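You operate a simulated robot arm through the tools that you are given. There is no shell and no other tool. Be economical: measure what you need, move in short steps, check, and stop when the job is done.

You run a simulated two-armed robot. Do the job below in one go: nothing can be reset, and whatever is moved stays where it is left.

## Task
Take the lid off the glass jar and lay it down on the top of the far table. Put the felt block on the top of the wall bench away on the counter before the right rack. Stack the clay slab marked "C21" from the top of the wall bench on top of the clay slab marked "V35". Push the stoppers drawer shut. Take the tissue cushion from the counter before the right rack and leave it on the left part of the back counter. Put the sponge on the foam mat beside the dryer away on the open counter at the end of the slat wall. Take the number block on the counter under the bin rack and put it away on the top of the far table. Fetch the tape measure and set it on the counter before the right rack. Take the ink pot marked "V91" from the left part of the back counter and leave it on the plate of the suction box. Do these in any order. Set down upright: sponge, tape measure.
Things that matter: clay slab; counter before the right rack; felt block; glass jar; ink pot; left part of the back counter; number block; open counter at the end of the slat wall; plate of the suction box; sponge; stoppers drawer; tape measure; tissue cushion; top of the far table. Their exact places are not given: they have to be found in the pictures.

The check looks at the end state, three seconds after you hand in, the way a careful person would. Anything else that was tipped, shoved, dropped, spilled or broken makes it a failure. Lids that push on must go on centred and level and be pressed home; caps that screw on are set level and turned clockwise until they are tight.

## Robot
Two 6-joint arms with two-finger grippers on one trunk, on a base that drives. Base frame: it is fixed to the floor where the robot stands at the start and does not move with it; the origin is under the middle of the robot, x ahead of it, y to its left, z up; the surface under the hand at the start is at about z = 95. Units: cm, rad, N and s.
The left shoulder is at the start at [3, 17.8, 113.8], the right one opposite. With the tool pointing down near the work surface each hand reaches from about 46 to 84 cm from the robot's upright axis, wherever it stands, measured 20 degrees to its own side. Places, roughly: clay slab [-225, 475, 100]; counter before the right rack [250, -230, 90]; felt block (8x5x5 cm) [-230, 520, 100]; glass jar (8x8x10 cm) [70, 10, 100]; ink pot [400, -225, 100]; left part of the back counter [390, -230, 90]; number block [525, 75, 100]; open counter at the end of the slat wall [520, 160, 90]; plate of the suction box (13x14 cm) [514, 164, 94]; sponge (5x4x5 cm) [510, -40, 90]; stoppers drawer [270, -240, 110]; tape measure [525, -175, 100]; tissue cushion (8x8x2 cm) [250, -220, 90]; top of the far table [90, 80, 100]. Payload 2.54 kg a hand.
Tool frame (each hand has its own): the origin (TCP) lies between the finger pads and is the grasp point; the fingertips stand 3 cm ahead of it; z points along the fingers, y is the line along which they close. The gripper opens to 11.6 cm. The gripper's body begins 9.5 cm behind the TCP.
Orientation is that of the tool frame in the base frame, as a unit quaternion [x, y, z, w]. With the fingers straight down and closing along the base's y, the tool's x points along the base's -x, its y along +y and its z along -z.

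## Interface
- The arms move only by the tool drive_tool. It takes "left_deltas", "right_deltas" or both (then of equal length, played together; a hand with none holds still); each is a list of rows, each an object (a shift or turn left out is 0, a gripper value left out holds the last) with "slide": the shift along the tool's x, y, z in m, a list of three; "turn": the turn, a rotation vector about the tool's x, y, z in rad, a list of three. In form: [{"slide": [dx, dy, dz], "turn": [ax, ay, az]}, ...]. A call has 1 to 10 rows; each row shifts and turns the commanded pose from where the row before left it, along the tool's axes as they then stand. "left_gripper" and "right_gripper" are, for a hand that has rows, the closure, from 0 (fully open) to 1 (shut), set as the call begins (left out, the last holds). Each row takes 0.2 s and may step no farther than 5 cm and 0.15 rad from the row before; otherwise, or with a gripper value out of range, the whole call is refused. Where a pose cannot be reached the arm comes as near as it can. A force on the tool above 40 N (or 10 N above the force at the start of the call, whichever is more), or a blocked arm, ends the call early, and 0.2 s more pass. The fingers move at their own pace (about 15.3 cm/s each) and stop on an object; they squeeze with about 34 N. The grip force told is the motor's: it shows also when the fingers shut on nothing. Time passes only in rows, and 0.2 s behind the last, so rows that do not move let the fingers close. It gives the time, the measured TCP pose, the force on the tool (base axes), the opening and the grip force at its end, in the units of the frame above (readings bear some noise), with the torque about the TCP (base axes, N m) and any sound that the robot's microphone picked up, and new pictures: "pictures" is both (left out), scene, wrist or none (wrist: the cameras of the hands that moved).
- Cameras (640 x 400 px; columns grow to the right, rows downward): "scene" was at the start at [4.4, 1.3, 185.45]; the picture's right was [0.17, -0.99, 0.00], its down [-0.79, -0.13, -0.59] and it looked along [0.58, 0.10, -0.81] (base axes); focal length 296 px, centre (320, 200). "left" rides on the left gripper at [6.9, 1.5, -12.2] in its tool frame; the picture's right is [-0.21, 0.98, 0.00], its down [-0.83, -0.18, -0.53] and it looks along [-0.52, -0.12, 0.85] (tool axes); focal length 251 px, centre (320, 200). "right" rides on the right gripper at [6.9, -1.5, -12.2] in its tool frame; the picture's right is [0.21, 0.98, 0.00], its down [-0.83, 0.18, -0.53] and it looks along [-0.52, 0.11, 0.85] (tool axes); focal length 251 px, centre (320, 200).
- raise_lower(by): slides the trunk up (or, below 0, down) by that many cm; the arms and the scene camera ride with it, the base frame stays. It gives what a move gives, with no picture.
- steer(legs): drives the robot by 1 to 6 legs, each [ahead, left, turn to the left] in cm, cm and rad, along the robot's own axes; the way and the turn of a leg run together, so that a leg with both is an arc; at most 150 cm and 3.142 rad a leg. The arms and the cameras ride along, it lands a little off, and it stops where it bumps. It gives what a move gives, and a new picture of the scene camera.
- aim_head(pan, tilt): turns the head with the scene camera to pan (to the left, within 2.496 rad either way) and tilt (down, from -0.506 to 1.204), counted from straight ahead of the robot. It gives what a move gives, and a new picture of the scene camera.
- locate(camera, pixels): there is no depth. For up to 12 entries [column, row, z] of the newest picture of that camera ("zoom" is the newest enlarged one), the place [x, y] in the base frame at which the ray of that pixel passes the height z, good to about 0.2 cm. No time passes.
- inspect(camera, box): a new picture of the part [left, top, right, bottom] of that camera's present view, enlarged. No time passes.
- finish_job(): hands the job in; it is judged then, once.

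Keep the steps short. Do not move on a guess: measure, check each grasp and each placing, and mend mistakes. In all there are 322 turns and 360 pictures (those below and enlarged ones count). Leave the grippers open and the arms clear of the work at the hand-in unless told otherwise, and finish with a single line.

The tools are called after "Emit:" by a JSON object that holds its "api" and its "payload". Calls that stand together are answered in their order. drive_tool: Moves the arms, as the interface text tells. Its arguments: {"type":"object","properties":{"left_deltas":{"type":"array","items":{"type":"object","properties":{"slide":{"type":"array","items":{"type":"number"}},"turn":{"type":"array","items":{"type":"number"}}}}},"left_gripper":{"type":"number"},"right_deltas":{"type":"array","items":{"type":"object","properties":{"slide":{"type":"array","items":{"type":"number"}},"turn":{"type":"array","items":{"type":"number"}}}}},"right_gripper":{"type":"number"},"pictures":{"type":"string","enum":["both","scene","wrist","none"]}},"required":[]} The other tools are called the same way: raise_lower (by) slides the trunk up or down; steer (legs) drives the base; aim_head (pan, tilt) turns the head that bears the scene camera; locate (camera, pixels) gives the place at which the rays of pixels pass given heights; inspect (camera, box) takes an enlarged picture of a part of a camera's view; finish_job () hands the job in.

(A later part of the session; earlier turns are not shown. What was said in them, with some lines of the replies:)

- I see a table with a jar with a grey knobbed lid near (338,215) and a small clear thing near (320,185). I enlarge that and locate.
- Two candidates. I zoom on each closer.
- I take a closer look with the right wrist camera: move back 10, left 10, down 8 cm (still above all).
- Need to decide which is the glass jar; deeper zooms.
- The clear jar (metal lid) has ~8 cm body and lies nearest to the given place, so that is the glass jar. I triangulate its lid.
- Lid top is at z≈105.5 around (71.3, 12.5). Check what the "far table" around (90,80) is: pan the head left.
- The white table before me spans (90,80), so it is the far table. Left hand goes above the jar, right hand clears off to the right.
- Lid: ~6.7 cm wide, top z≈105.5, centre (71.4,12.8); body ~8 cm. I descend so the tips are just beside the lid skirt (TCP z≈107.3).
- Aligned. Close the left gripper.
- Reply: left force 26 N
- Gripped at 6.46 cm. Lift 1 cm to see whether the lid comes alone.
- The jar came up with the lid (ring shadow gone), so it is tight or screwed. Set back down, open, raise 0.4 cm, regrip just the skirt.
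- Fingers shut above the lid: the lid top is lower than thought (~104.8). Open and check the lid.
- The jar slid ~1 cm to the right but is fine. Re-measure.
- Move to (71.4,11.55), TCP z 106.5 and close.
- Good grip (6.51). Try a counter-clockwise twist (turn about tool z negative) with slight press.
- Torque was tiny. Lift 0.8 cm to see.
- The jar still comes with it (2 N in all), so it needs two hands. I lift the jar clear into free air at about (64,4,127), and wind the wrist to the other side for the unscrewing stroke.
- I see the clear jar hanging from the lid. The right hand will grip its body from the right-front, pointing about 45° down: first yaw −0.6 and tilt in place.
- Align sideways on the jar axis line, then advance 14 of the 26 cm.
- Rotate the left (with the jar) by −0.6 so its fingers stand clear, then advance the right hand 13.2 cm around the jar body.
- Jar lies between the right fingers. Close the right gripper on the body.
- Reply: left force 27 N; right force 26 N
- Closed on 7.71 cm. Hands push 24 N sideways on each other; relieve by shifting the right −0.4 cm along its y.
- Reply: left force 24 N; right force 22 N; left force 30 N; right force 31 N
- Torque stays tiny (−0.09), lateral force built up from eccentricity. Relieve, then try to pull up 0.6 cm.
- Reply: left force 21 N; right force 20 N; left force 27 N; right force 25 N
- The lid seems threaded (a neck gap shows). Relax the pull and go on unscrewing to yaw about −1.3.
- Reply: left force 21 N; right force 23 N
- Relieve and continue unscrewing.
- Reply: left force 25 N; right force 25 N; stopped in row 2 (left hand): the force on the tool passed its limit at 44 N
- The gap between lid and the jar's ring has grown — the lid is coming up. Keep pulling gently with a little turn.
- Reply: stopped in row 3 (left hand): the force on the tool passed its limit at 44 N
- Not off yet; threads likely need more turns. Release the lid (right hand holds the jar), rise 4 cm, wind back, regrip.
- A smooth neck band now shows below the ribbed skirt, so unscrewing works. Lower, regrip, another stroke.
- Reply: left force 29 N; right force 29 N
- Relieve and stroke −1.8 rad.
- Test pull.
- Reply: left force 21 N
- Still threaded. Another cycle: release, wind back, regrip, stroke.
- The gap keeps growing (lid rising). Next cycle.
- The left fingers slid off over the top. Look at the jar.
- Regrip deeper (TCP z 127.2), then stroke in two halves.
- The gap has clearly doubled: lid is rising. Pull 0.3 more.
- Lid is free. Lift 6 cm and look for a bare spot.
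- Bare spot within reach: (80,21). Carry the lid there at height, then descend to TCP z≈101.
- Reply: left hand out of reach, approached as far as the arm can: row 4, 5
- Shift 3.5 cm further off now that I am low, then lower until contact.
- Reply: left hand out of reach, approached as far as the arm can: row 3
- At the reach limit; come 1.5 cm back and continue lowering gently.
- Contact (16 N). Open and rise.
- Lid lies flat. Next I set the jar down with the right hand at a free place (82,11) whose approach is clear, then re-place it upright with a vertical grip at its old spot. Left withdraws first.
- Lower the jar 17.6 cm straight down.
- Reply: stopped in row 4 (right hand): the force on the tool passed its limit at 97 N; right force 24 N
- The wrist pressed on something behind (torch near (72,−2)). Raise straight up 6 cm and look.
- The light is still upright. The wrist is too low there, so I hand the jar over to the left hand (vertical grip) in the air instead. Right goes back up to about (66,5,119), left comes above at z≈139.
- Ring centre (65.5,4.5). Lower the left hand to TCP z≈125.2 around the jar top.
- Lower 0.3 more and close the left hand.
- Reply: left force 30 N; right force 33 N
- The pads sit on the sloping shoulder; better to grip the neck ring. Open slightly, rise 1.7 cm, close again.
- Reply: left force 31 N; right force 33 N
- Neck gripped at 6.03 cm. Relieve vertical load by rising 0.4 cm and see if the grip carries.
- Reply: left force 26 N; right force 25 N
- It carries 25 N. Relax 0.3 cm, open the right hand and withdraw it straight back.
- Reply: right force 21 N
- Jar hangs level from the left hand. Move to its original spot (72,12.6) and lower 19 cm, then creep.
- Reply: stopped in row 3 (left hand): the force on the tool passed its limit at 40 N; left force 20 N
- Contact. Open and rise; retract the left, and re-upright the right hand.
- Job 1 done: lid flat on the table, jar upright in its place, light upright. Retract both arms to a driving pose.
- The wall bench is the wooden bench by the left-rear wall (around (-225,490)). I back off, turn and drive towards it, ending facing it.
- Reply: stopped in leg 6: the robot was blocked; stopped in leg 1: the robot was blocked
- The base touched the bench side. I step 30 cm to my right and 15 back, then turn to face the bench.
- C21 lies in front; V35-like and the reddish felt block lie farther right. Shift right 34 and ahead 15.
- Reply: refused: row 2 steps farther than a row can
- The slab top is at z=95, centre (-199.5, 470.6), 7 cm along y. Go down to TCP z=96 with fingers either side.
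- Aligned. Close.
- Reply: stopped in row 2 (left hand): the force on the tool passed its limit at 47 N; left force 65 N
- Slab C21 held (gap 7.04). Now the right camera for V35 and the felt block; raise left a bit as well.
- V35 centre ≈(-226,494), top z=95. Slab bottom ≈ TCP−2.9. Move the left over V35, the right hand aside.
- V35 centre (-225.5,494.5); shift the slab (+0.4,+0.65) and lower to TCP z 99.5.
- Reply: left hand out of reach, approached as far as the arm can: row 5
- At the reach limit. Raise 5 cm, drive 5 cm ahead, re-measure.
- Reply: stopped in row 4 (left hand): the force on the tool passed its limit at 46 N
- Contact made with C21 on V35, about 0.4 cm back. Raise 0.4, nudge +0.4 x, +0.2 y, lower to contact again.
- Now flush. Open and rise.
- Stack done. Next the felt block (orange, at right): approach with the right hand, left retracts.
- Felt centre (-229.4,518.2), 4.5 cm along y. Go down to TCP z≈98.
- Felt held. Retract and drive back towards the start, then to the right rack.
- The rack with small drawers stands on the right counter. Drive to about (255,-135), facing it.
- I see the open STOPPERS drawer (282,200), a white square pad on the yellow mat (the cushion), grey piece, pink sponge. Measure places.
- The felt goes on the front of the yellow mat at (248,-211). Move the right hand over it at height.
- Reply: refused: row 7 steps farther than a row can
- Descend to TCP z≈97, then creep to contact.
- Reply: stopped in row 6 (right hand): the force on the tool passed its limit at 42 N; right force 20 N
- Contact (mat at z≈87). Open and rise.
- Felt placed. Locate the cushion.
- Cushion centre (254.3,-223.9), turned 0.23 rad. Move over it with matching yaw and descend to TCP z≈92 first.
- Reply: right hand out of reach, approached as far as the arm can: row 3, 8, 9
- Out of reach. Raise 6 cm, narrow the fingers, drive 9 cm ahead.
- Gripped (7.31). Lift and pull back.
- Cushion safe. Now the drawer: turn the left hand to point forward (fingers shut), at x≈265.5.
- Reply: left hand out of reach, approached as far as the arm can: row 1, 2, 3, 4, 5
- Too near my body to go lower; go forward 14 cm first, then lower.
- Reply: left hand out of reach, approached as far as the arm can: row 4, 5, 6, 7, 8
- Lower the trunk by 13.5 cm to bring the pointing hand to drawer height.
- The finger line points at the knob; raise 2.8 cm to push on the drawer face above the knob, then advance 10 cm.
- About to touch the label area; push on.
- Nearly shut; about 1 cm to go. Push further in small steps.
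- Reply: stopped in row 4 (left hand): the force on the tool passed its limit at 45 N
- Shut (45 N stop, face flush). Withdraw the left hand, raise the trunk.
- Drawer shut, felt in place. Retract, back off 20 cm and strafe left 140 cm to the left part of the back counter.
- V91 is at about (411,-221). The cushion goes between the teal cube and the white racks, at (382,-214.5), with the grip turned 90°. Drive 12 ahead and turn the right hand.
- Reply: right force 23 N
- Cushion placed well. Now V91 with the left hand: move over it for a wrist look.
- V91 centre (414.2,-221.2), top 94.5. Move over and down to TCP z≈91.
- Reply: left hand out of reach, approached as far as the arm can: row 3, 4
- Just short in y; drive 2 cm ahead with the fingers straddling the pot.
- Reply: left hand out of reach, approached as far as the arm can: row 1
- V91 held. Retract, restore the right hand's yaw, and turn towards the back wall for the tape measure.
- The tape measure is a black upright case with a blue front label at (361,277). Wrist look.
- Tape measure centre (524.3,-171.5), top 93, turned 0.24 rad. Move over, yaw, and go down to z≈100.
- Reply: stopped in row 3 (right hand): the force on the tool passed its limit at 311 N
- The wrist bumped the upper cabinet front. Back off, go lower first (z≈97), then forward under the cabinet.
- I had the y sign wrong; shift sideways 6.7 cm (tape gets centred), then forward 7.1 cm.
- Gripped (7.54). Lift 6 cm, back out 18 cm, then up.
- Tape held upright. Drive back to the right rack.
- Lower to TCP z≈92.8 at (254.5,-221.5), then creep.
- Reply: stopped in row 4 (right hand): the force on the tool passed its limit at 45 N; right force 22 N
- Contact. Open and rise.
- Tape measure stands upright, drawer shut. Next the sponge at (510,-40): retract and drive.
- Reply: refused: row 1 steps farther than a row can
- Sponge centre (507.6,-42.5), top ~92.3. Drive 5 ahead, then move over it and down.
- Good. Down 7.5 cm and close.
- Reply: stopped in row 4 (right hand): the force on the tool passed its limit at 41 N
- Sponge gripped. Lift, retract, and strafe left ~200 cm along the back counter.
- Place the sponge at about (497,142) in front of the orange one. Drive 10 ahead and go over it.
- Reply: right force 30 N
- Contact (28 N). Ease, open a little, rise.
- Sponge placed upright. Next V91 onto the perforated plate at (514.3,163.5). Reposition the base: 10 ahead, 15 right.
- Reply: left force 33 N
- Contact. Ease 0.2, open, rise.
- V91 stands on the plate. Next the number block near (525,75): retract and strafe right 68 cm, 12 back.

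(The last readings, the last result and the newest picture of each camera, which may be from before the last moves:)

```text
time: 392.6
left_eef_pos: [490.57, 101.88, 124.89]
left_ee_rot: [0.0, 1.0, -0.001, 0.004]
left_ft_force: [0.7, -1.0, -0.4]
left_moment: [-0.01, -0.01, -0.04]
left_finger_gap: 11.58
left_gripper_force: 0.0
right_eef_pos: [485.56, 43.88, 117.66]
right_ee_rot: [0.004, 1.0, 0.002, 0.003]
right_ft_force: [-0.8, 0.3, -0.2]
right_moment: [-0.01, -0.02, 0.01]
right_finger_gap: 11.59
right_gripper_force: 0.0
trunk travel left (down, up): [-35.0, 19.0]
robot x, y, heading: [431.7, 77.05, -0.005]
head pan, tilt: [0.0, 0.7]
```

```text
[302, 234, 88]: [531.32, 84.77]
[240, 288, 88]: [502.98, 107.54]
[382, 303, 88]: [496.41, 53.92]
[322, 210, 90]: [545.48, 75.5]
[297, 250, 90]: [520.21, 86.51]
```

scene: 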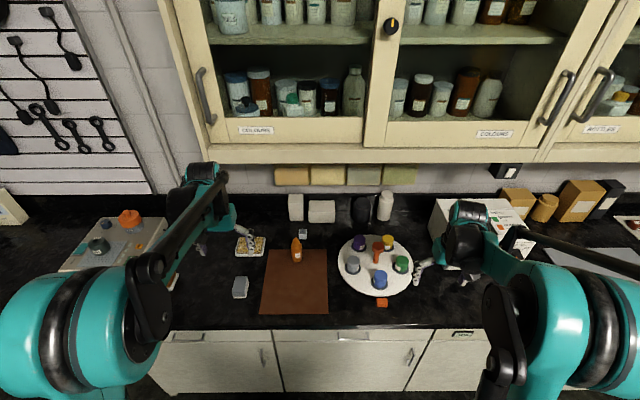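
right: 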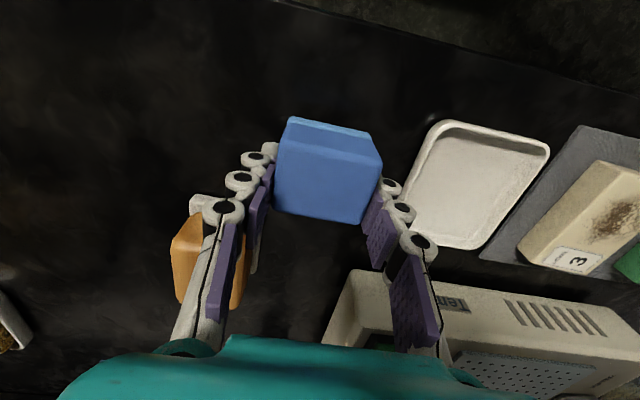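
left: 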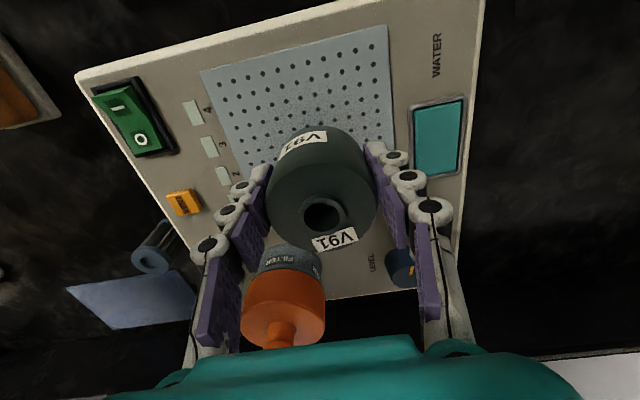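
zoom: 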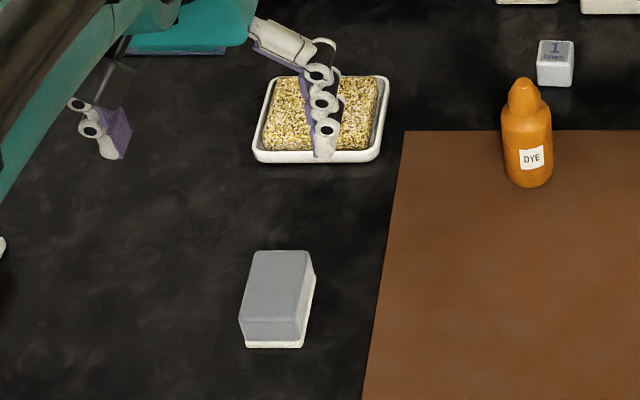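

The number block is the small white cube "1 lines" at about (530,84.5), behind the DYE bottle. I bring the right hand in and drive to (452,100).

Emit:
{"api": "drive_tool", "payload": {"right_deltas": [{"slide": [0.01, 0.035, 0.02]}, {"slide": [0.01, 0.035, 0.02]}, {"slide": [0, 0.035, 0.02]}, {"slide": [0, 0.03, 0.02]}, {}], "right_gripper": 0.45, "pictures": "none"}}

Emit:
{"api": "steer", "payload": {"legs": [[0, 23, 0.005], [20, 0, 0]]}}

Emit:
{"api": "drive_tool", "payload": {"right_deltas": [{}], "pictures": "wrist"}}

Emit:
{"api": "inspect", "payload": {"camera": "scene", "box": [300, 180, 480, 320]}}

```text
time: 393.8
left_eef_pos: [490.44, 101.94, 124.89]
left_ee_rot: [-0.001, 1.0, 0.001, 0.003]
left_ft_force: [-0.1, 0.1, -1.1]
left_moment: [0.01, -0.02, 0.0]
left_finger_gap: 11.6
left_gripper_force: 0.1
right_eef_pos: [483.46, 57.17, 109.47]
right_ee_rot: [0.004, 1.0, 0.002, 0.003]
right_ft_force: [0.3, 0.0, 0.0]
right_moment: [0.04, -0.02, 0.04]
right_finger_gap: 6.4
right_gripper_force: 0.0
trunk travel left (down, up): [-35.0, 19.0]
robot x, y, heading: [432.22, 76.49, -0.005]
head pan, tilt: [0.0, 0.7]
```

```text
time: 396.7
left_eef_pos: [510.32, 124.35, 124.84]
left_ee_rot: [0.0, 1.0, 0.0, 0.002]
left_ft_force: [0.7, 1.1, -0.3]
left_moment: [-0.01, 0.0, -0.01]
left_finger_gap: 11.59
left_gripper_force: 0.1
right_eef_pos: [503.38, 79.71, 109.45]
right_ee_rot: [0.004, 1.0, 0.0, 0.003]
right_ft_force: [0.3, 0.8, -0.2]
right_moment: [0.0, 0.02, 0.0]
right_finger_gap: 6.4
right_gripper_force: 0.1
trunk travel left (down, up): [-35.0, 19.0]
robot x, y, heading: [451.91, 99.53, -0.005]
head pan, tilt: [0.0, 0.7]
```

scene: 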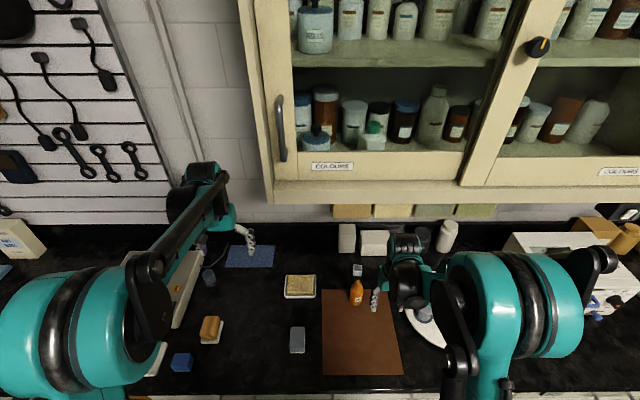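

```text
time: 397.1
left_eef_pos: [510.11, 124.6, 125.0]
left_ee_rot: [0.0, 1.0, 0.001, 0.004]
left_ft_force: [0.4, 0.4, -0.2]
left_moment: [0.0, -0.06, 0.01]
left_finger_gap: 11.61
left_gripper_force: 0.1
right_eef_pos: [503.11, 79.66, 109.52]
right_ee_rot: [0.004, 1.0, 0.001, 0.003]
right_ft_force: [-0.1, 0.7, 0.4]
right_moment: [0.0, 0.01, -0.03]
right_finger_gap: 6.41
right_gripper_force: 0.0
trunk travel left (down, up): [-35.0, 19.0]
robot x, y, heading: [452.13, 99.84, -0.006]
head pan, tilt: [0.0, 0.7]
```

right: 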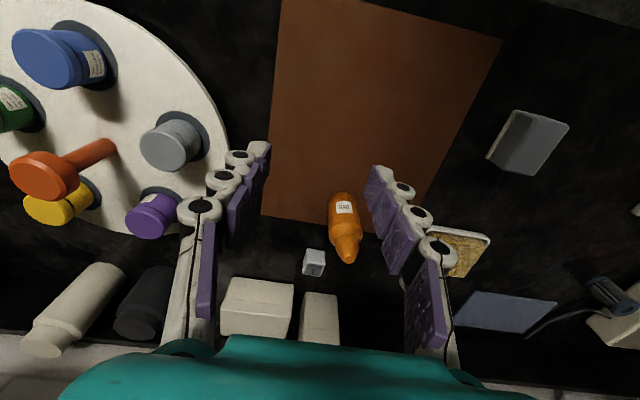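

```text
2.86 times, centred on (390, 250) of scene
```

zoom: 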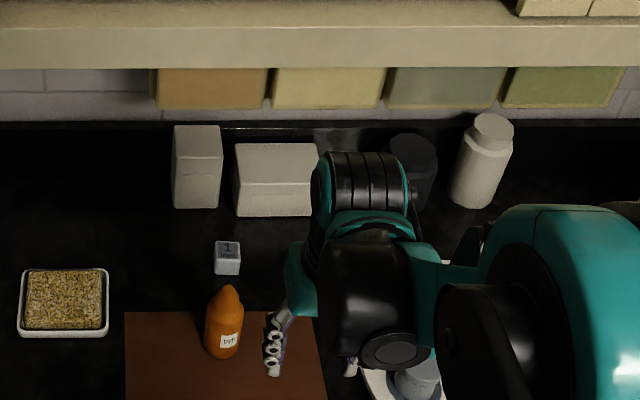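

Emit:
{"api": "inspect", "payload": {"camera": "right", "box": [285, 170, 385, 290]}}

Emit:
{"api": "locate", "payload": {"camera": "right", "pixels": [[314, 262, 89], [314, 262, 91], [344, 200, 87], [346, 255, 96]]}}

Emit:
{"api": "locate", "payload": {"camera": "scene", "pixels": [[357.5, 266.5, 90], [357.5, 276, 87], [368, 290, 90]]}}

```text
3.33 times, centred on (335, 230) of right
```

zoom: 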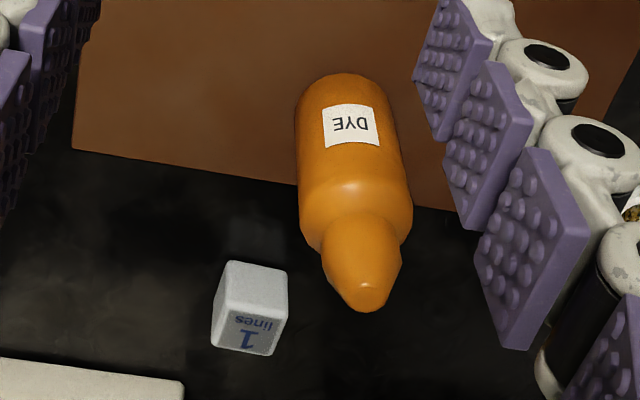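

```text
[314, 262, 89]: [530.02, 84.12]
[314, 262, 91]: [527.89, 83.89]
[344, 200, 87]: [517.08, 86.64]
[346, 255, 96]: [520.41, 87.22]
```

```text
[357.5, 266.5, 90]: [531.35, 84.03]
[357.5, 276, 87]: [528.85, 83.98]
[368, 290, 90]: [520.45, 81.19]
```

Path: lower to z≈94 at y≈78, go forward beside the bottle to x=530.5, then sideways onto the cube.

Emit:
{"api": "drive_tool", "payload": {"right_deltas": [{"slide": [0, -0.017, 0.04]}, {"slide": [0, 0, 0.045]}, {"slide": [0, 0, 0.045]}, {"slide": [0, 0, 0.025]}, {"slide": [-0.04, 0, 0]}, {"slide": [-0.04, 0, 0]}, {"slide": [-0.04, 0, 0]}, {}], "pictures": "wrist"}}

```text
time: 398.9
left_eef_pos: [510.29, 124.37, 124.92]
left_ee_rot: [0.0, 1.0, 0.0, 0.004]
left_ft_force: [-0.4, 0.7, -0.1]
left_moment: [-0.01, -0.03, 0.02]
left_finger_gap: 11.6
left_gripper_force: 0.1
right_eef_pos: [515.03, 77.9, 94.23]
right_ee_rot: [0.004, 1.0, 0.0, 0.003]
right_ft_force: [0.6, -0.2, 0.0]
right_moment: [0.02, -0.02, 0.0]
right_finger_gap: 6.37
right_gripper_force: 0.0
trunk travel left (down, up): [-35.0, 19.0]
robot x, y, heading: [451.7, 99.51, -0.008]
head pan, tilt: [0.0, 0.7]
```

right: 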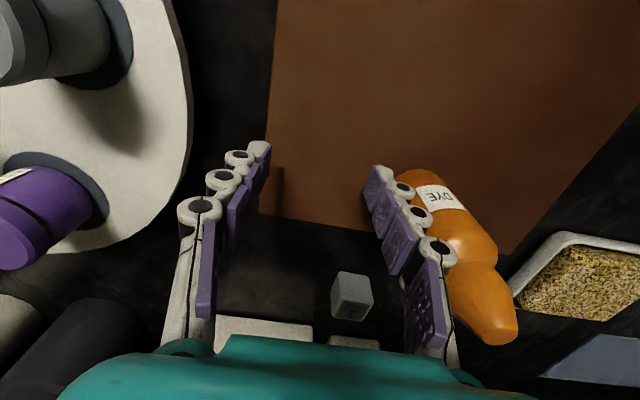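

Emit:
{"api": "drive_tool", "payload": {"right_deltas": [{"slide": [0, -0.01, 0]}, {"slide": [-0.04, 0, 0]}, {"slide": [-0.04, 0, 0]}, {"slide": [-0.04, 0, 0]}, {"slide": [-0.03, 0, 0]}, {}], "pictures": "wrist"}}

```text
time: 400.3
left_eef_pos: [510.12, 124.54, 125.04]
left_ee_rot: [0.0, 1.0, 0.0, 0.003]
left_ft_force: [-0.6, 0.1, 0.3]
left_moment: [-0.03, 0.03, -0.02]
left_finger_gap: 11.61
left_gripper_force: 0.0
right_eef_pos: [528.96, 76.84, 94.97]
right_ee_rot: [0.004, 1.0, 0.001, 0.004]
right_ft_force: [-1.3, -0.7, 0.4]
right_moment: [0.02, -0.02, -0.01]
right_finger_gap: 6.38
right_gripper_force: 0.0
right hand out of reach, approached as far as the arm can: row 5
trunk travel left (down, up): [-35.0, 19.0]
robot x, y, heading: [451.93, 99.58, -0.006]
head pan, tilt: [0.0, 0.7]
```

right: 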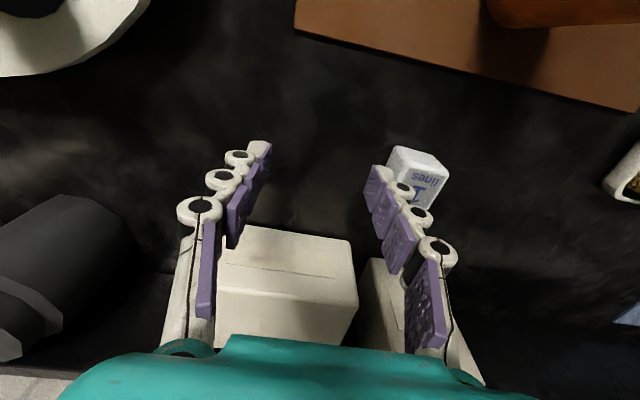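

Drive 2.5 cm ahead, then slide +7.2 cm in y over the cube.

Emit:
{"api": "steer", "payload": {"legs": [[2.5, 0, 0.006]]}}

Emit:
{"api": "drive_tool", "payload": {"right_deltas": [{"slide": [0, 0.036, 0]}, {"slide": [0, 0.036, 0]}, {}], "pictures": "wrist"}}

Emit:
{"api": "inspect", "payload": {"camera": "right", "box": [240, 110, 400, 240]}}

```text
time: 401.3
left_eef_pos: [511.71, 124.92, 125.28]
left_ee_rot: [-0.002, 1.0, 0.0, 0.007]
left_ft_force: [-0.2, 0.7, 0.0]
left_moment: [0.02, 0.01, -0.01]
left_finger_gap: 11.6
left_gripper_force: 0.1
right_eef_pos: [530.39, 77.14, 95.2]
right_ee_rot: [0.003, 1.0, 0.001, 0.004]
right_ft_force: [-0.7, -0.1, -0.5]
right_moment: [0.01, 0.04, -0.02]
right_finger_gap: 6.41
right_gripper_force: 0.0
trunk travel left (down, up): [-35.0, 19.0]
robot x, y, heading: [454.32, 99.63, -0.001]
head pan, tilt: [0.0, 0.7]
stopped in leg 1: the robot was blocked; the commanded pose is now the measured one
```

scene: 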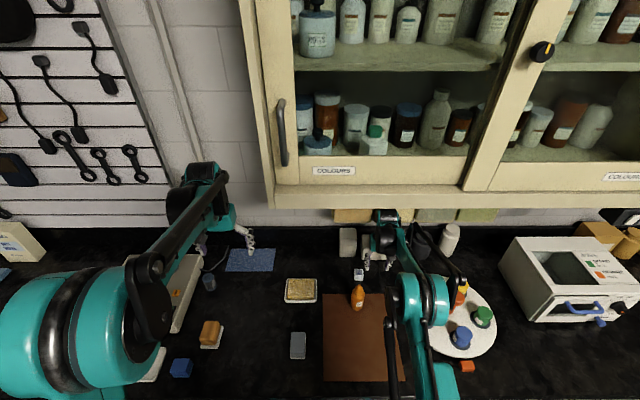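

```text
time: 402.1
left_eef_pos: [511.5, 124.14, 125.45]
left_ee_rot: [-0.001, 1.0, 0.003, 0.008]
left_ft_force: [-0.3, -1.1, -0.6]
left_moment: [0.02, -0.03, 0.0]
left_finger_gap: 11.61
left_gripper_force: 0.0
right_eef_pos: [530.47, 83.48, 95.09]
right_ee_rot: [0.006, 1.0, 0.004, 0.005]
right_ft_force: [-0.5, 0.7, -1.1]
right_moment: [0.02, -0.04, -0.01]
right_finger_gap: 6.39
right_gripper_force: 0.1
trunk travel left (down, up): [-35.0, 19.0]
robot x, y, heading: [454.16, 99.64, -0.007]
head pan, tilt: [0.0, 0.7]
```

right: 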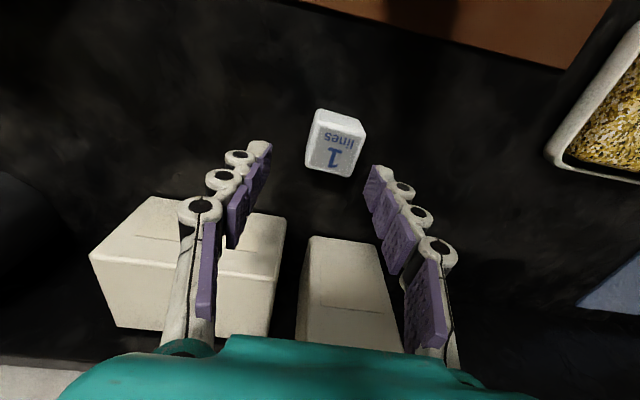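

```text
3.08 times, centred on (320, 175) of right
```

zoom: 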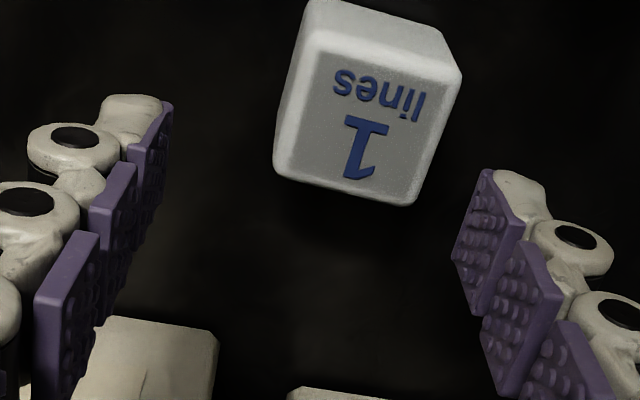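

Emit:
{"api": "locate", "payload": {"camera": "right", "pixels": [[335.3, 150.6, 90], [335.3, 150.6, 91], [319, 121.5, 87], [355, 131, 87]]}}

```text
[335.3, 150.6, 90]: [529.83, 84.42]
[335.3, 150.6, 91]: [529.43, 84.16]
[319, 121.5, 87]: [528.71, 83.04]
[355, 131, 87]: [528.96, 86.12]
```

Emit:
{"api": "drive_tool", "payload": {"right_deltas": [{"slide": [0.004, 0.009, 0]}, {"slide": [0, 0, 0.025]}, {"slide": [0, 0, 0.018]}, {}], "pictures": "wrist"}}

```text
time: 403.1
left_eef_pos: [512.56, 124.85, 124.89]
left_ee_rot: [-0.002, 1.0, 0.0, 0.003]
left_ft_force: [0.8, 0.6, -0.1]
left_moment: [-0.01, -0.01, 0.01]
left_finger_gap: 11.58
left_gripper_force: 0.1
right_eef_pos: [529.08, 85.21, 91.04]
right_ee_rot: [0.002, 1.0, 0.001, 0.002]
right_ft_force: [1.2, 0.5, -0.5]
right_moment: [-0.04, 0.0, -0.02]
right_finger_gap: 6.38
right_gripper_force: 0.4
right hand out of reach, approached as far as the arm can: row 2, 3
trunk travel left (down, up): [-35.0, 19.0]
robot x, y, heading: [454.23, 99.61, -0.002]
head pan, tilt: [0.0, 0.7]
```

right: 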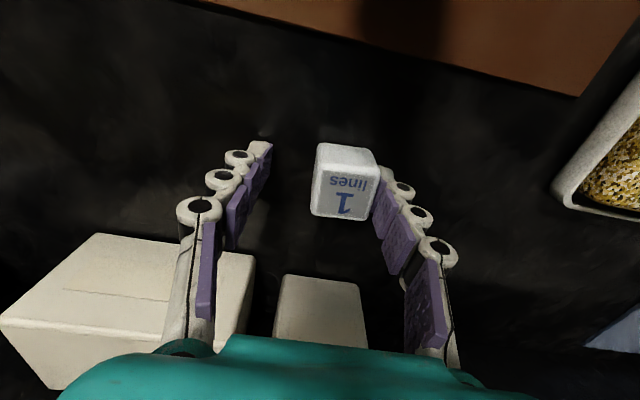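

Emit:
{"api": "drive_tool", "payload": {"right_deltas": [{}, {}, {}, {}], "right_gripper": 1, "pictures": "wrist"}}

```text
time: 404.1
left_eef_pos: [512.49, 124.62, 124.96]
left_ee_rot: [-0.001, 1.0, 0.0, 0.004]
left_ft_force: [-0.2, -0.6, -0.4]
left_moment: [0.0, 0.03, 0.0]
left_finger_gap: 11.57
left_gripper_force: 0.0
right_eef_pos: [529.09, 85.14, 91.16]
right_ee_rot: [0.003, 1.0, 0.001, 0.002]
right_ft_force: [-0.4, -0.3, 0.0]
right_moment: [-0.01, -0.02, -0.01]
right_finger_gap: 3.36
right_gripper_force: 33.7
trunk travel left (down, up): [-35.0, 19.0]
robot x, y, heading: [454.05, 99.51, -0.005]
head pan, tilt: [0.0, 0.7]
```

right: 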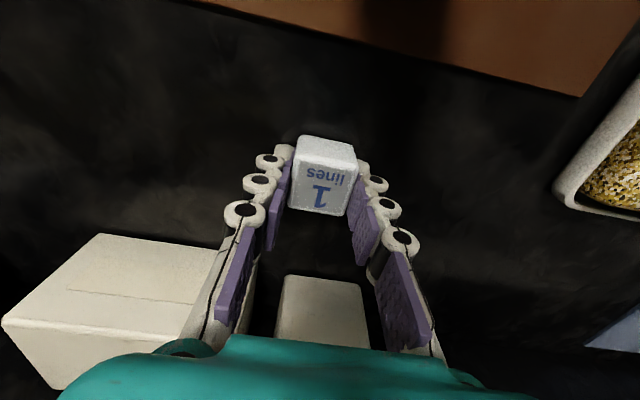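

Gripped. Lift 3.5, move 8.5 right (away from the bottle), back out 25, then up.

Emit:
{"api": "drive_tool", "payload": {"right_deltas": [{"slide": [0, 0, -0.02]}, {"slide": [0, 0, -0.015]}, {"slide": [0, -0.043, 0]}, {"slide": [0, -0.043, 0]}, {"slide": [0.04, 0, 0]}, {"slide": [0.045, 0, 0]}, {"slide": [0.045, 0, 0]}, {"slide": [0.045, 0, -0.01]}, {"slide": [0.04, 0, -0.03]}, {"slide": [0.04, 0, -0.03]}], "pictures": "both"}}

Emit:
{"api": "inspect", "payload": {"camera": "scene", "box": [280, 200, 500, 360]}}

```text
time: 406.3
left_eef_pos: [512.28, 124.78, 125.1]
left_ee_rot: [-0.002, 1.0, 0.0, 0.004]
left_ft_force: [-1.1, -0.1, 0.7]
left_moment: [-0.04, -0.07, 0.0]
left_finger_gap: 11.61
left_gripper_force: 0.0
right_eef_pos: [503.49, 76.5, 101.82]
right_ee_rot: [0.002, 1.0, 0.002, 0.002]
right_ft_force: [-0.7, 0.5, -0.3]
right_moment: [-0.03, -0.03, -0.03]
right_finger_gap: 3.34
right_gripper_force: 33.7
trunk travel left (down, up): [-35.0, 19.0]
robot x, y, heading: [454.02, 99.64, -0.001]
head pan, tilt: [0.0, 0.7]
```

scene: 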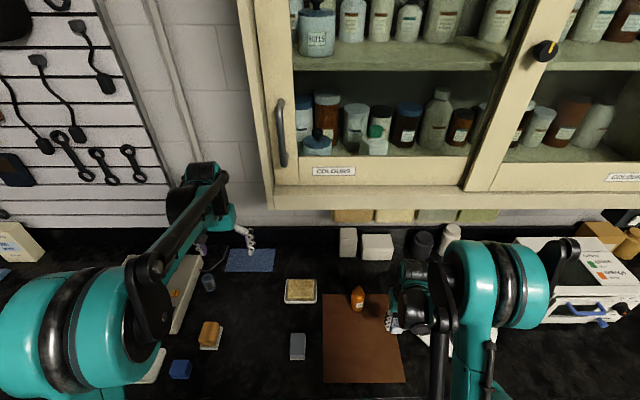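
right: 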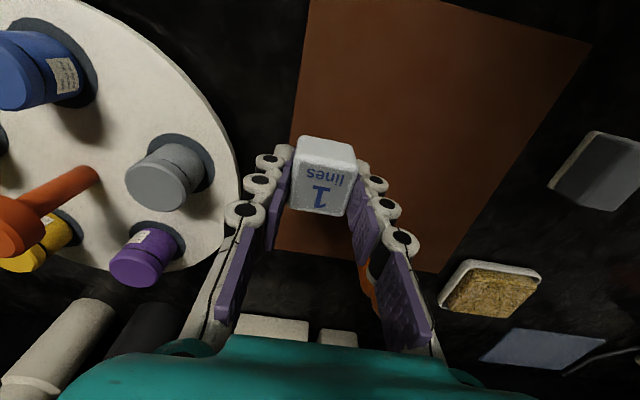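

```text
2.50 times, centred on (390, 280) of scene
```

zoom: 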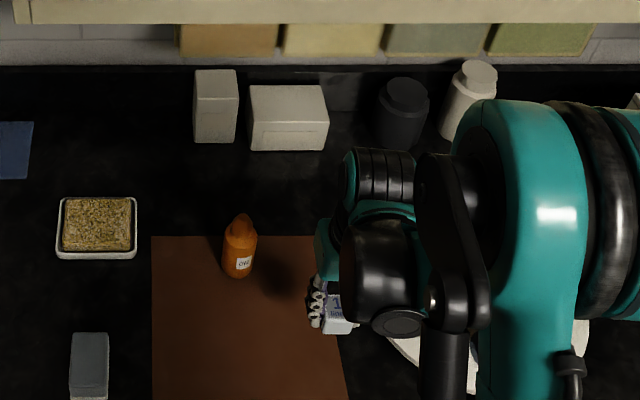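

Cube held and all else stands. Raise the hands and drive to the right side of the far table, around (90,-70), facing +y.

Emit:
{"api": "drive_tool", "payload": {"right_deltas": [{"slide": [0, 0, -0.045]}, {"slide": [0, 0, -0.045]}, {"slide": [0, 0, -0.045]}, {}], "left_deltas": [{"slide": [0.03, 0, -0.02]}, {"slide": [0.03, 0, -0.02]}, {"slide": [0.03, 0, -0.02]}, {}], "pictures": "none"}}

Emit:
{"api": "steer", "payload": {"legs": [[-50, 0, 0], [0, -140, 0], [0, 0, 3.14], [145, 16, 0], [145, 16, 0]]}}

Emit:
{"api": "steer", "payload": {"legs": [[0, 0, -1.57]]}}

```text
time: 407.3
left_eef_pos: [503.83, 124.67, 130.54]
left_ee_rot: [-0.002, 1.0, 0.001, 0.003]
left_ft_force: [0.7, -0.1, 0.3]
left_moment: [-0.03, 0.03, -0.01]
left_finger_gap: 11.59
left_gripper_force: 0.1
right_eef_pos: [503.78, 76.4, 114.99]
right_ee_rot: [0.003, 1.0, 0.001, 0.001]
right_ft_force: [0.7, -1.1, -0.9]
right_moment: [-0.03, 0.02, -0.01]
right_finger_gap: 3.39
right_gripper_force: 33.9
trunk travel left (down, up): [-35.0, 19.0]
robot x, y, heading: [454.29, 99.67, -0.008]
head pan, tilt: [0.0, 0.7]
```

```text
time: 437.8
left_eef_pos: [57.57, -60.52, 130.61]
left_ee_rot: [0.999, -0.034, -0.004, 0.0]
left_ft_force: [-0.2, -0.4, -0.6]
left_moment: [0.01, 0.0, 0.01]
left_finger_gap: 11.6
left_gripper_force: 0.0
right_eef_pos: [60.9, -12.45, 115.05]
right_ee_rot: [0.999, -0.037, 0.0, 0.001]
right_ft_force: [0.7, 0.1, -1.1]
right_moment: [-0.01, 0.05, 0.0]
right_finger_gap: 3.36
right_gripper_force: 34.1
trunk travel left (down, up): [-35.0, 19.0]
robot x, y, heading: [108.96, -39.07, 3.072]
head pan, tilt: [0.0, 0.7]
```

scene: 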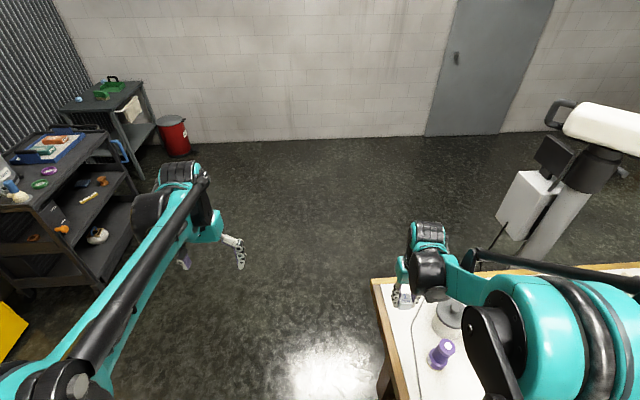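

```text
time: 441.9
left_eef_pos: [84.42, 10.73, 130.7]
left_ee_rot: [-0.704, 0.71, 0.003, 0.003]
left_ft_force: [0.5, -0.5, -0.4]
left_moment: [0.04, 0.04, 0.03]
left_finger_gap: 11.63
left_gripper_force: 0.0
right_eef_pos: [132.68, 10.35, 115.08]
right_ee_rot: [-0.7, 0.714, 0.001, 0.0]
right_ft_force: [-0.1, 0.1, -0.6]
right_moment: [0.01, -0.03, 0.04]
right_finger_gap: 3.35
right_gripper_force: 34.1
trunk travel left (down, up): [-35.0, 19.0]
robot x, y, heading: [108.88, -39.21, 1.554]
head pan, tilt: [0.0, 0.7]
```

scene: 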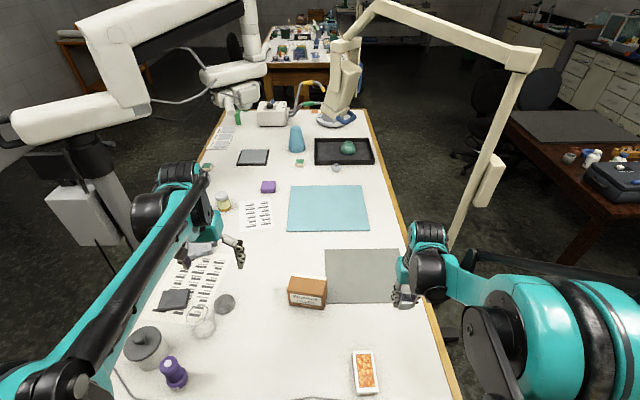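

Robot is at (109,-39) close to the table; all upright. Find a bare spot.

Emit:
{"api": "locate", "payload": {"camera": "scene", "pixels": [[320, 335, 95], [260, 330, 95], [290, 320, 95], [345, 320, 95], [325, 302, 95], [290, 308, 95], [225, 303, 95], [355, 375, 95], [270, 260, 95]]}}

Emit:
{"api": "inspect", "payload": {"camera": "scene", "box": [120, 220, 440, 400]}}

```text
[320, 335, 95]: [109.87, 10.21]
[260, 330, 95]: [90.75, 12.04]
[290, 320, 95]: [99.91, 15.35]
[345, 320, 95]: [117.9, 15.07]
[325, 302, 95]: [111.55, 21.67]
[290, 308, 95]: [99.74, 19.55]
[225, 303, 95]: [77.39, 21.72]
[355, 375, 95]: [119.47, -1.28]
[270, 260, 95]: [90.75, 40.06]
```

```text
2.00 times, centred on (280, 310) of scene
```

zoom: 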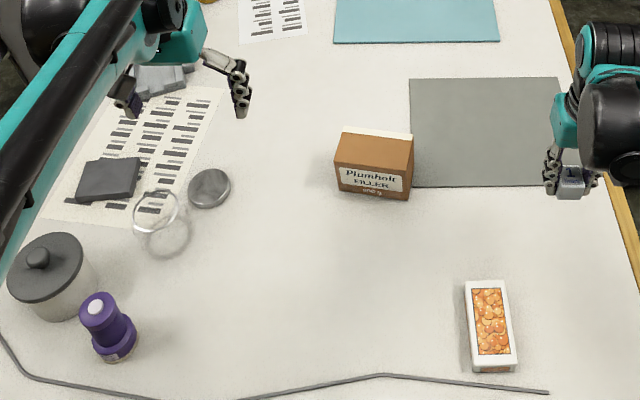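

Place the cube at (119,15.5): move and lower to TCP z≈100.

Emit:
{"api": "drive_tool", "payload": {"right_deltas": [{"slide": [-0.0167, 0.0457, 0]}, {"slide": [-0.0167, 0.0457, 0]}, {"slide": [-0.0167, 0.0457, 0]}, {"slide": [0, 0, 0.045]}, {"slide": [0, 0, 0.045]}, {"slide": [0, 0, 0.045]}, {}], "pictures": "wrist"}}

Emit:
{"api": "drive_tool", "payload": {"right_deltas": [{"slide": [0, 0, 0.007]}, {"slide": [0, 0, 0.004]}, {"slide": [0, 0, 0.003]}, {}], "pictures": "none"}}

```text
time: 443.4
left_eef_pos: [84.38, 10.76, 130.53]
left_ee_rot: [-0.704, 0.71, 0.002, 0.002]
left_ft_force: [0.3, 0.3, 0.6]
left_moment: [0.03, -0.04, -0.03]
left_finger_gap: 11.59
left_gripper_force: 0.1
right_eef_pos: [119.07, 15.02, 101.44]
right_ee_rot: [-0.701, 0.714, 0.002, 0.001]
right_ft_force: [-0.6, -0.6, 0.1]
right_moment: [0.0, 0.03, -0.01]
right_finger_gap: 3.32
right_gripper_force: 34.2
trunk travel left (down, up): [-35.0, 19.0]
robot x, y, heading: [108.97, -39.12, 1.554]
head pan, tilt: [0.0, 0.7]
```

right: 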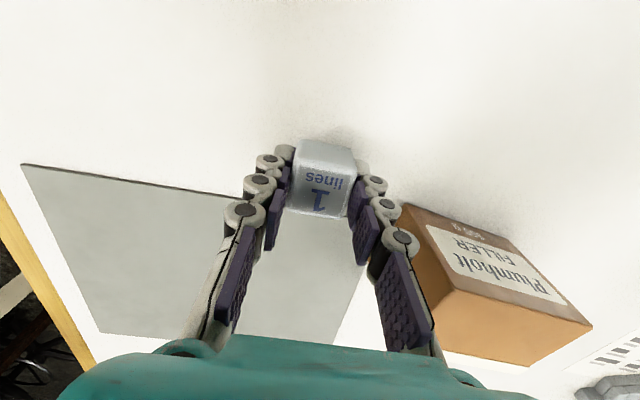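

```text
time: 444.4
left_eef_pos: [84.39, 10.75, 130.63]
left_ee_rot: [-0.704, 0.71, 0.003, 0.002]
left_ft_force: [-0.7, 0.4, 0.5]
left_moment: [-0.01, -0.01, -0.01]
left_finger_gap: 11.61
left_gripper_force: 0.0
right_eef_pos: [119.08, 15.42, 100.1]
right_ee_rot: [-0.701, 0.713, 0.001, 0.0]
right_ft_force: [-0.5, -0.1, -0.1]
right_moment: [0.01, -0.02, 0.02]
right_finger_gap: 3.33
right_gripper_force: 34.1
trunk travel left (down, up): [-35.0, 19.0]
robot x, y, heading: [108.75, -38.86, 1.555]
head pan, tilt: [0.0, 0.7]
```

Emit:
{"api": "drive_tool", "payload": {"right_deltas": [{"slide": [0, 0, 0.003]}, {"slide": [0, 0, 0.003]}, {"slide": [0, 0, 0.003]}, {"slide": [0, 0, 0.003]}, {}], "pictures": "none"}}

```text
time: 445.6
left_eef_pos: [84.38, 10.73, 130.6]
left_ee_rot: [-0.704, 0.71, 0.002, 0.003]
left_ft_force: [0.7, -0.2, 0.1]
left_moment: [-0.02, 0.02, -0.01]
left_finger_gap: 11.59
left_gripper_force: 0.0
right_eef_pos: [119.08, 15.67, 98.99]
right_ee_rot: [-0.7, 0.714, 0.001, 0.0]
right_ft_force: [0.0, -0.5, -0.3]
right_moment: [0.02, -0.02, 0.02]
right_finger_gap: 3.36
right_gripper_force: 34.6
trunk travel left (down, up): [-35.0, 19.0]
robot x, y, heading: [109.21, -39.01, 1.552]
head pan, tilt: [0.0, 0.7]
```

Emit:
{"api": "drive_tool", "payload": {"right_deltas": [{"slide": [0, 0, 0.003]}, {"slide": [0, 0, 0.003]}, {"slide": [0, 0, 0.003]}, {}], "pictures": "none"}}

```text
time: 446.6
left_eef_pos: [84.45, 10.83, 130.57]
left_ee_rot: [-0.704, 0.71, 0.003, 0.003]
left_ft_force: [0.1, -0.7, -0.1]
left_moment: [0.02, 0.01, 0.02]
left_finger_gap: 11.56
left_gripper_force: 0.2
right_eef_pos: [119.21, 15.6, 98.14]
right_ee_rot: [-0.7, 0.714, 0.001, 0.0]
right_ft_force: [0.4, -0.2, 0.2]
right_moment: [0.0, 0.04, 0.02]
right_finger_gap: 3.36
right_gripper_force: 33.7
trunk travel left (down, up): [-35.0, 19.0]
robot x, y, heading: [108.67, -38.99, 1.553]
head pan, tilt: [0.0, 0.7]
```

Emit:
{"api": "drive_tool", "payload": {"right_deltas": [{"slide": [0, 0, 0.003]}, {"slide": [0, 0, 0.003]}, {"slide": [0, 0, 0.003]}, {}], "pictures": "wrist"}}

```text
time: 447.2
left_eef_pos: [84.26, 10.6, 130.73]
left_ee_rot: [-0.704, 0.711, 0.003, 0.003]
left_ft_force: [0.4, 0.3, -0.3]
left_moment: [0.04, -0.01, 0.03]
left_finger_gap: 11.58
left_gripper_force: 0.0
right_eef_pos: [119.15, 15.49, 97.89]
right_ee_rot: [-0.701, 0.714, 0.003, 0.001]
right_ft_force: [-2.9, -2.2, 31.7]
right_moment: [-0.21, -0.08, -0.05]
right_finger_gap: 3.34
right_gripper_force: 34.3
trunk travel left (down, up): [-35.0, 19.0]
robot x, y, heading: [108.78, -39.21, 1.555]
head pan, tilt: [0.0, 0.7]
stopped in row 2 (right hand): the force on the tool passed its limit at 56 N (the readings are from after the stop); the commanded pose is now the measured one
```

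right: 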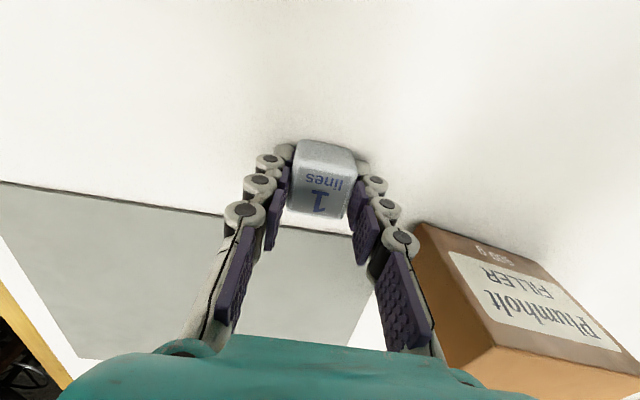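

Contact. Open slightly, rise straight up.

Emit:
{"api": "drive_tool", "payload": {"right_deltas": [{"slide": [0, 0, -0.002]}, {}, {}], "right_gripper": 0.55, "pictures": "none"}}

Emit:
{"api": "drive_tool", "payload": {"right_deltas": [{"slide": [0, 0, -0.045]}, {"slide": [0, 0, -0.045]}, {"slide": [0, 0, -0.045]}, {"slide": [0, 0, -0.045]}, {"slide": [0, 0, -0.045]}, {"slide": [0.0, -0.03, -0.03]}, {}], "pictures": "both"}}

Emit:
{"api": "inspect", "payload": {"camera": "scene", "box": [120, 220, 440, 400]}}

```text
time: 448.0
left_eef_pos: [84.42, 10.98, 130.66]
left_ee_rot: [-0.704, 0.71, 0.002, 0.003]
left_ft_force: [-0.3, -0.5, -0.4]
left_moment: [-0.02, 0.01, -0.02]
left_finger_gap: 11.62
left_gripper_force: 0.0
right_eef_pos: [119.12, 15.74, 98.01]
right_ee_rot: [-0.701, 0.714, 0.002, 0.001]
right_ft_force: [0.1, 0.7, 0.6]
right_moment: [-0.02, 0.01, 0.01]
right_finger_gap: 5.21
right_gripper_force: 0.0
trunk travel left (down, up): [-35.0, 19.0]
robot x, y, heading: [108.54, -39.12, 1.552]
head pan, tilt: [0.0, 0.7]
```

```text
time: 449.6
left_eef_pos: [84.22, 10.83, 130.56]
left_ee_rot: [-0.704, 0.71, 0.003, 0.003]
left_ft_force: [-1.1, 0.3, -0.8]
left_moment: [-0.04, 0.01, -0.03]
left_finger_gap: 11.6
left_gripper_force: 0.1
right_eef_pos: [122.04, 15.5, 123.51]
right_ee_rot: [-0.701, 0.714, 0.003, 0.001]
right_ft_force: [0.1, 0.3, -0.3]
right_moment: [0.02, -0.03, 0.01]
right_finger_gap: 5.22
right_gripper_force: 0.1
trunk travel left (down, up): [-35.0, 19.0]
robot x, y, heading: [108.77, -39.17, 1.556]
head pan, tilt: [0.0, 0.7]
```

scene: 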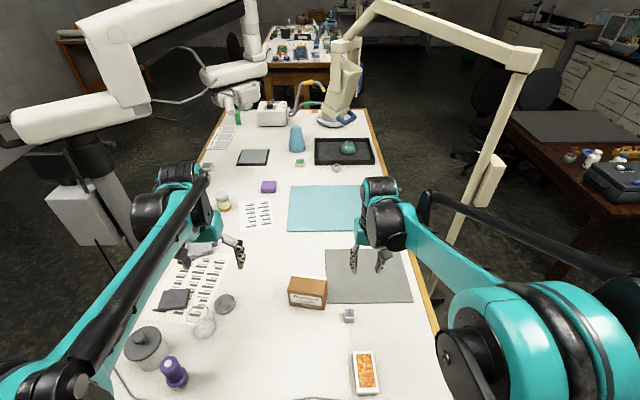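
right: 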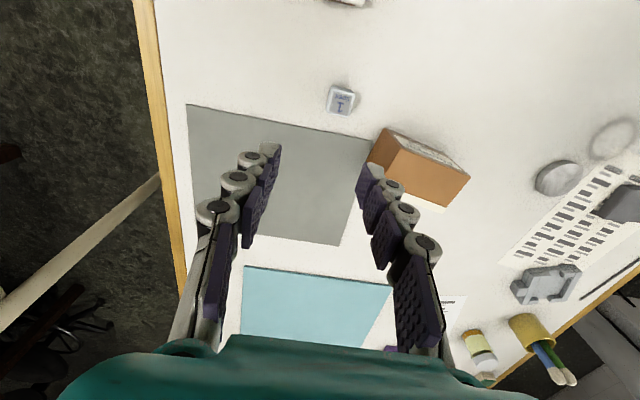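

```text
2.00 times, centred on (280, 310) of scene
```

zoom: 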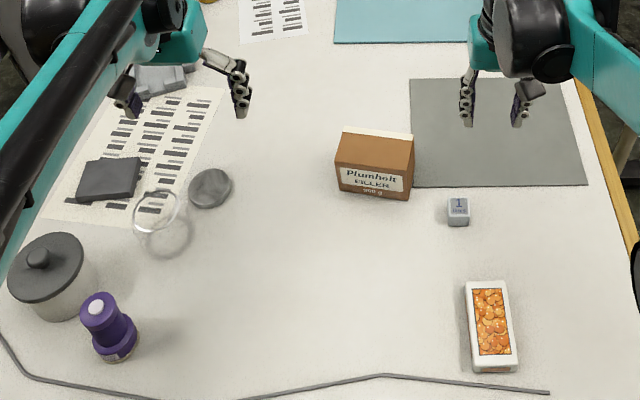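

All nine jobs are done. Open both grippers and back off clear.

Emit:
{"api": "drive_tool", "payload": {"right_deltas": [{"slide": [0, 0, -0.04]}, {"slide": [0, 0, -0.04]}, {}], "left_deltas": [{"slide": [0, 0, -0.03]}, {}, {}], "right_gripper": 0, "left_gripper": 0, "pictures": "none"}}

Emit:
{"api": "steer", "payload": {"legs": [[-50, 0, 0]]}}

```text
time: 450.4
left_eef_pos: [84.64, 10.87, 133.66]
left_ee_rot: [-0.704, 0.71, 0.003, 0.003]
left_ft_force: [0.4, 1.3, 0.2]
left_moment: [0.01, 0.06, -0.04]
left_finger_gap: 11.62
left_gripper_force: 0.0
right_eef_pos: [122.07, 15.53, 131.44]
right_ee_rot: [-0.7, 0.714, 0.003, 0.002]
right_ft_force: [0.2, 0.0, 0.0]
right_moment: [-0.01, -0.05, 0.03]
right_finger_gap: 11.61
right_gripper_force: 0.0
trunk travel left (down, up): [-35.0, 19.0]
robot x, y, heading: [108.54, -38.99, 1.556]
head pan, tilt: [0.0, 0.7]
```

```text
time: 453.4
left_eef_pos: [83.77, -40.88, 133.65]
left_ee_rot: [-0.704, 0.71, 0.002, 0.002]
left_ft_force: [-0.3, 0.7, 0.5]
left_moment: [0.01, 0.01, -0.04]
left_finger_gap: 11.61
left_gripper_force: 0.0
right_eef_pos: [121.23, -36.15, 131.48]
right_ee_rot: [-0.701, 0.713, 0.003, 0.001]
right_ft_force: [0.4, -1.0, -0.2]
right_moment: [0.03, -0.01, 0.02]
right_finger_gap: 11.59
right_gripper_force: 0.1
trunk travel left (down, up): [-35.0, 19.0]
robot x, y, heading: [108.1, -90.97, 1.562]
head pan, tilt: [0.0, 0.7]
```

scene: 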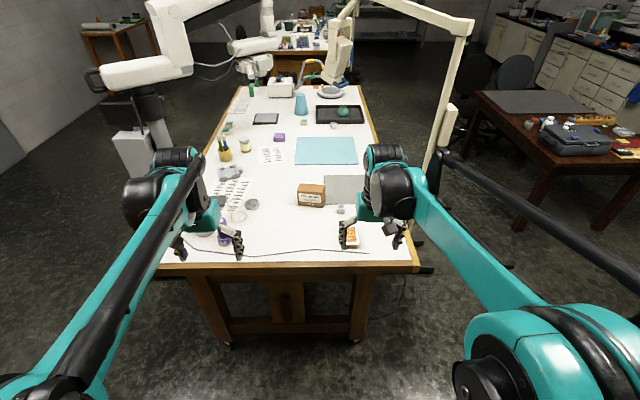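

The grippers are open and the arms are clear, so I hand in.

Emit:
{"api": "finish_job", "payload": {}}

```text
The job is handed in.
```

All nine jobs were carried out and handed in; three bumps on the way (wrist on the violet light, hand on the back-wall cabinet front, base on the wall bench) left no damage visible in the pictures.
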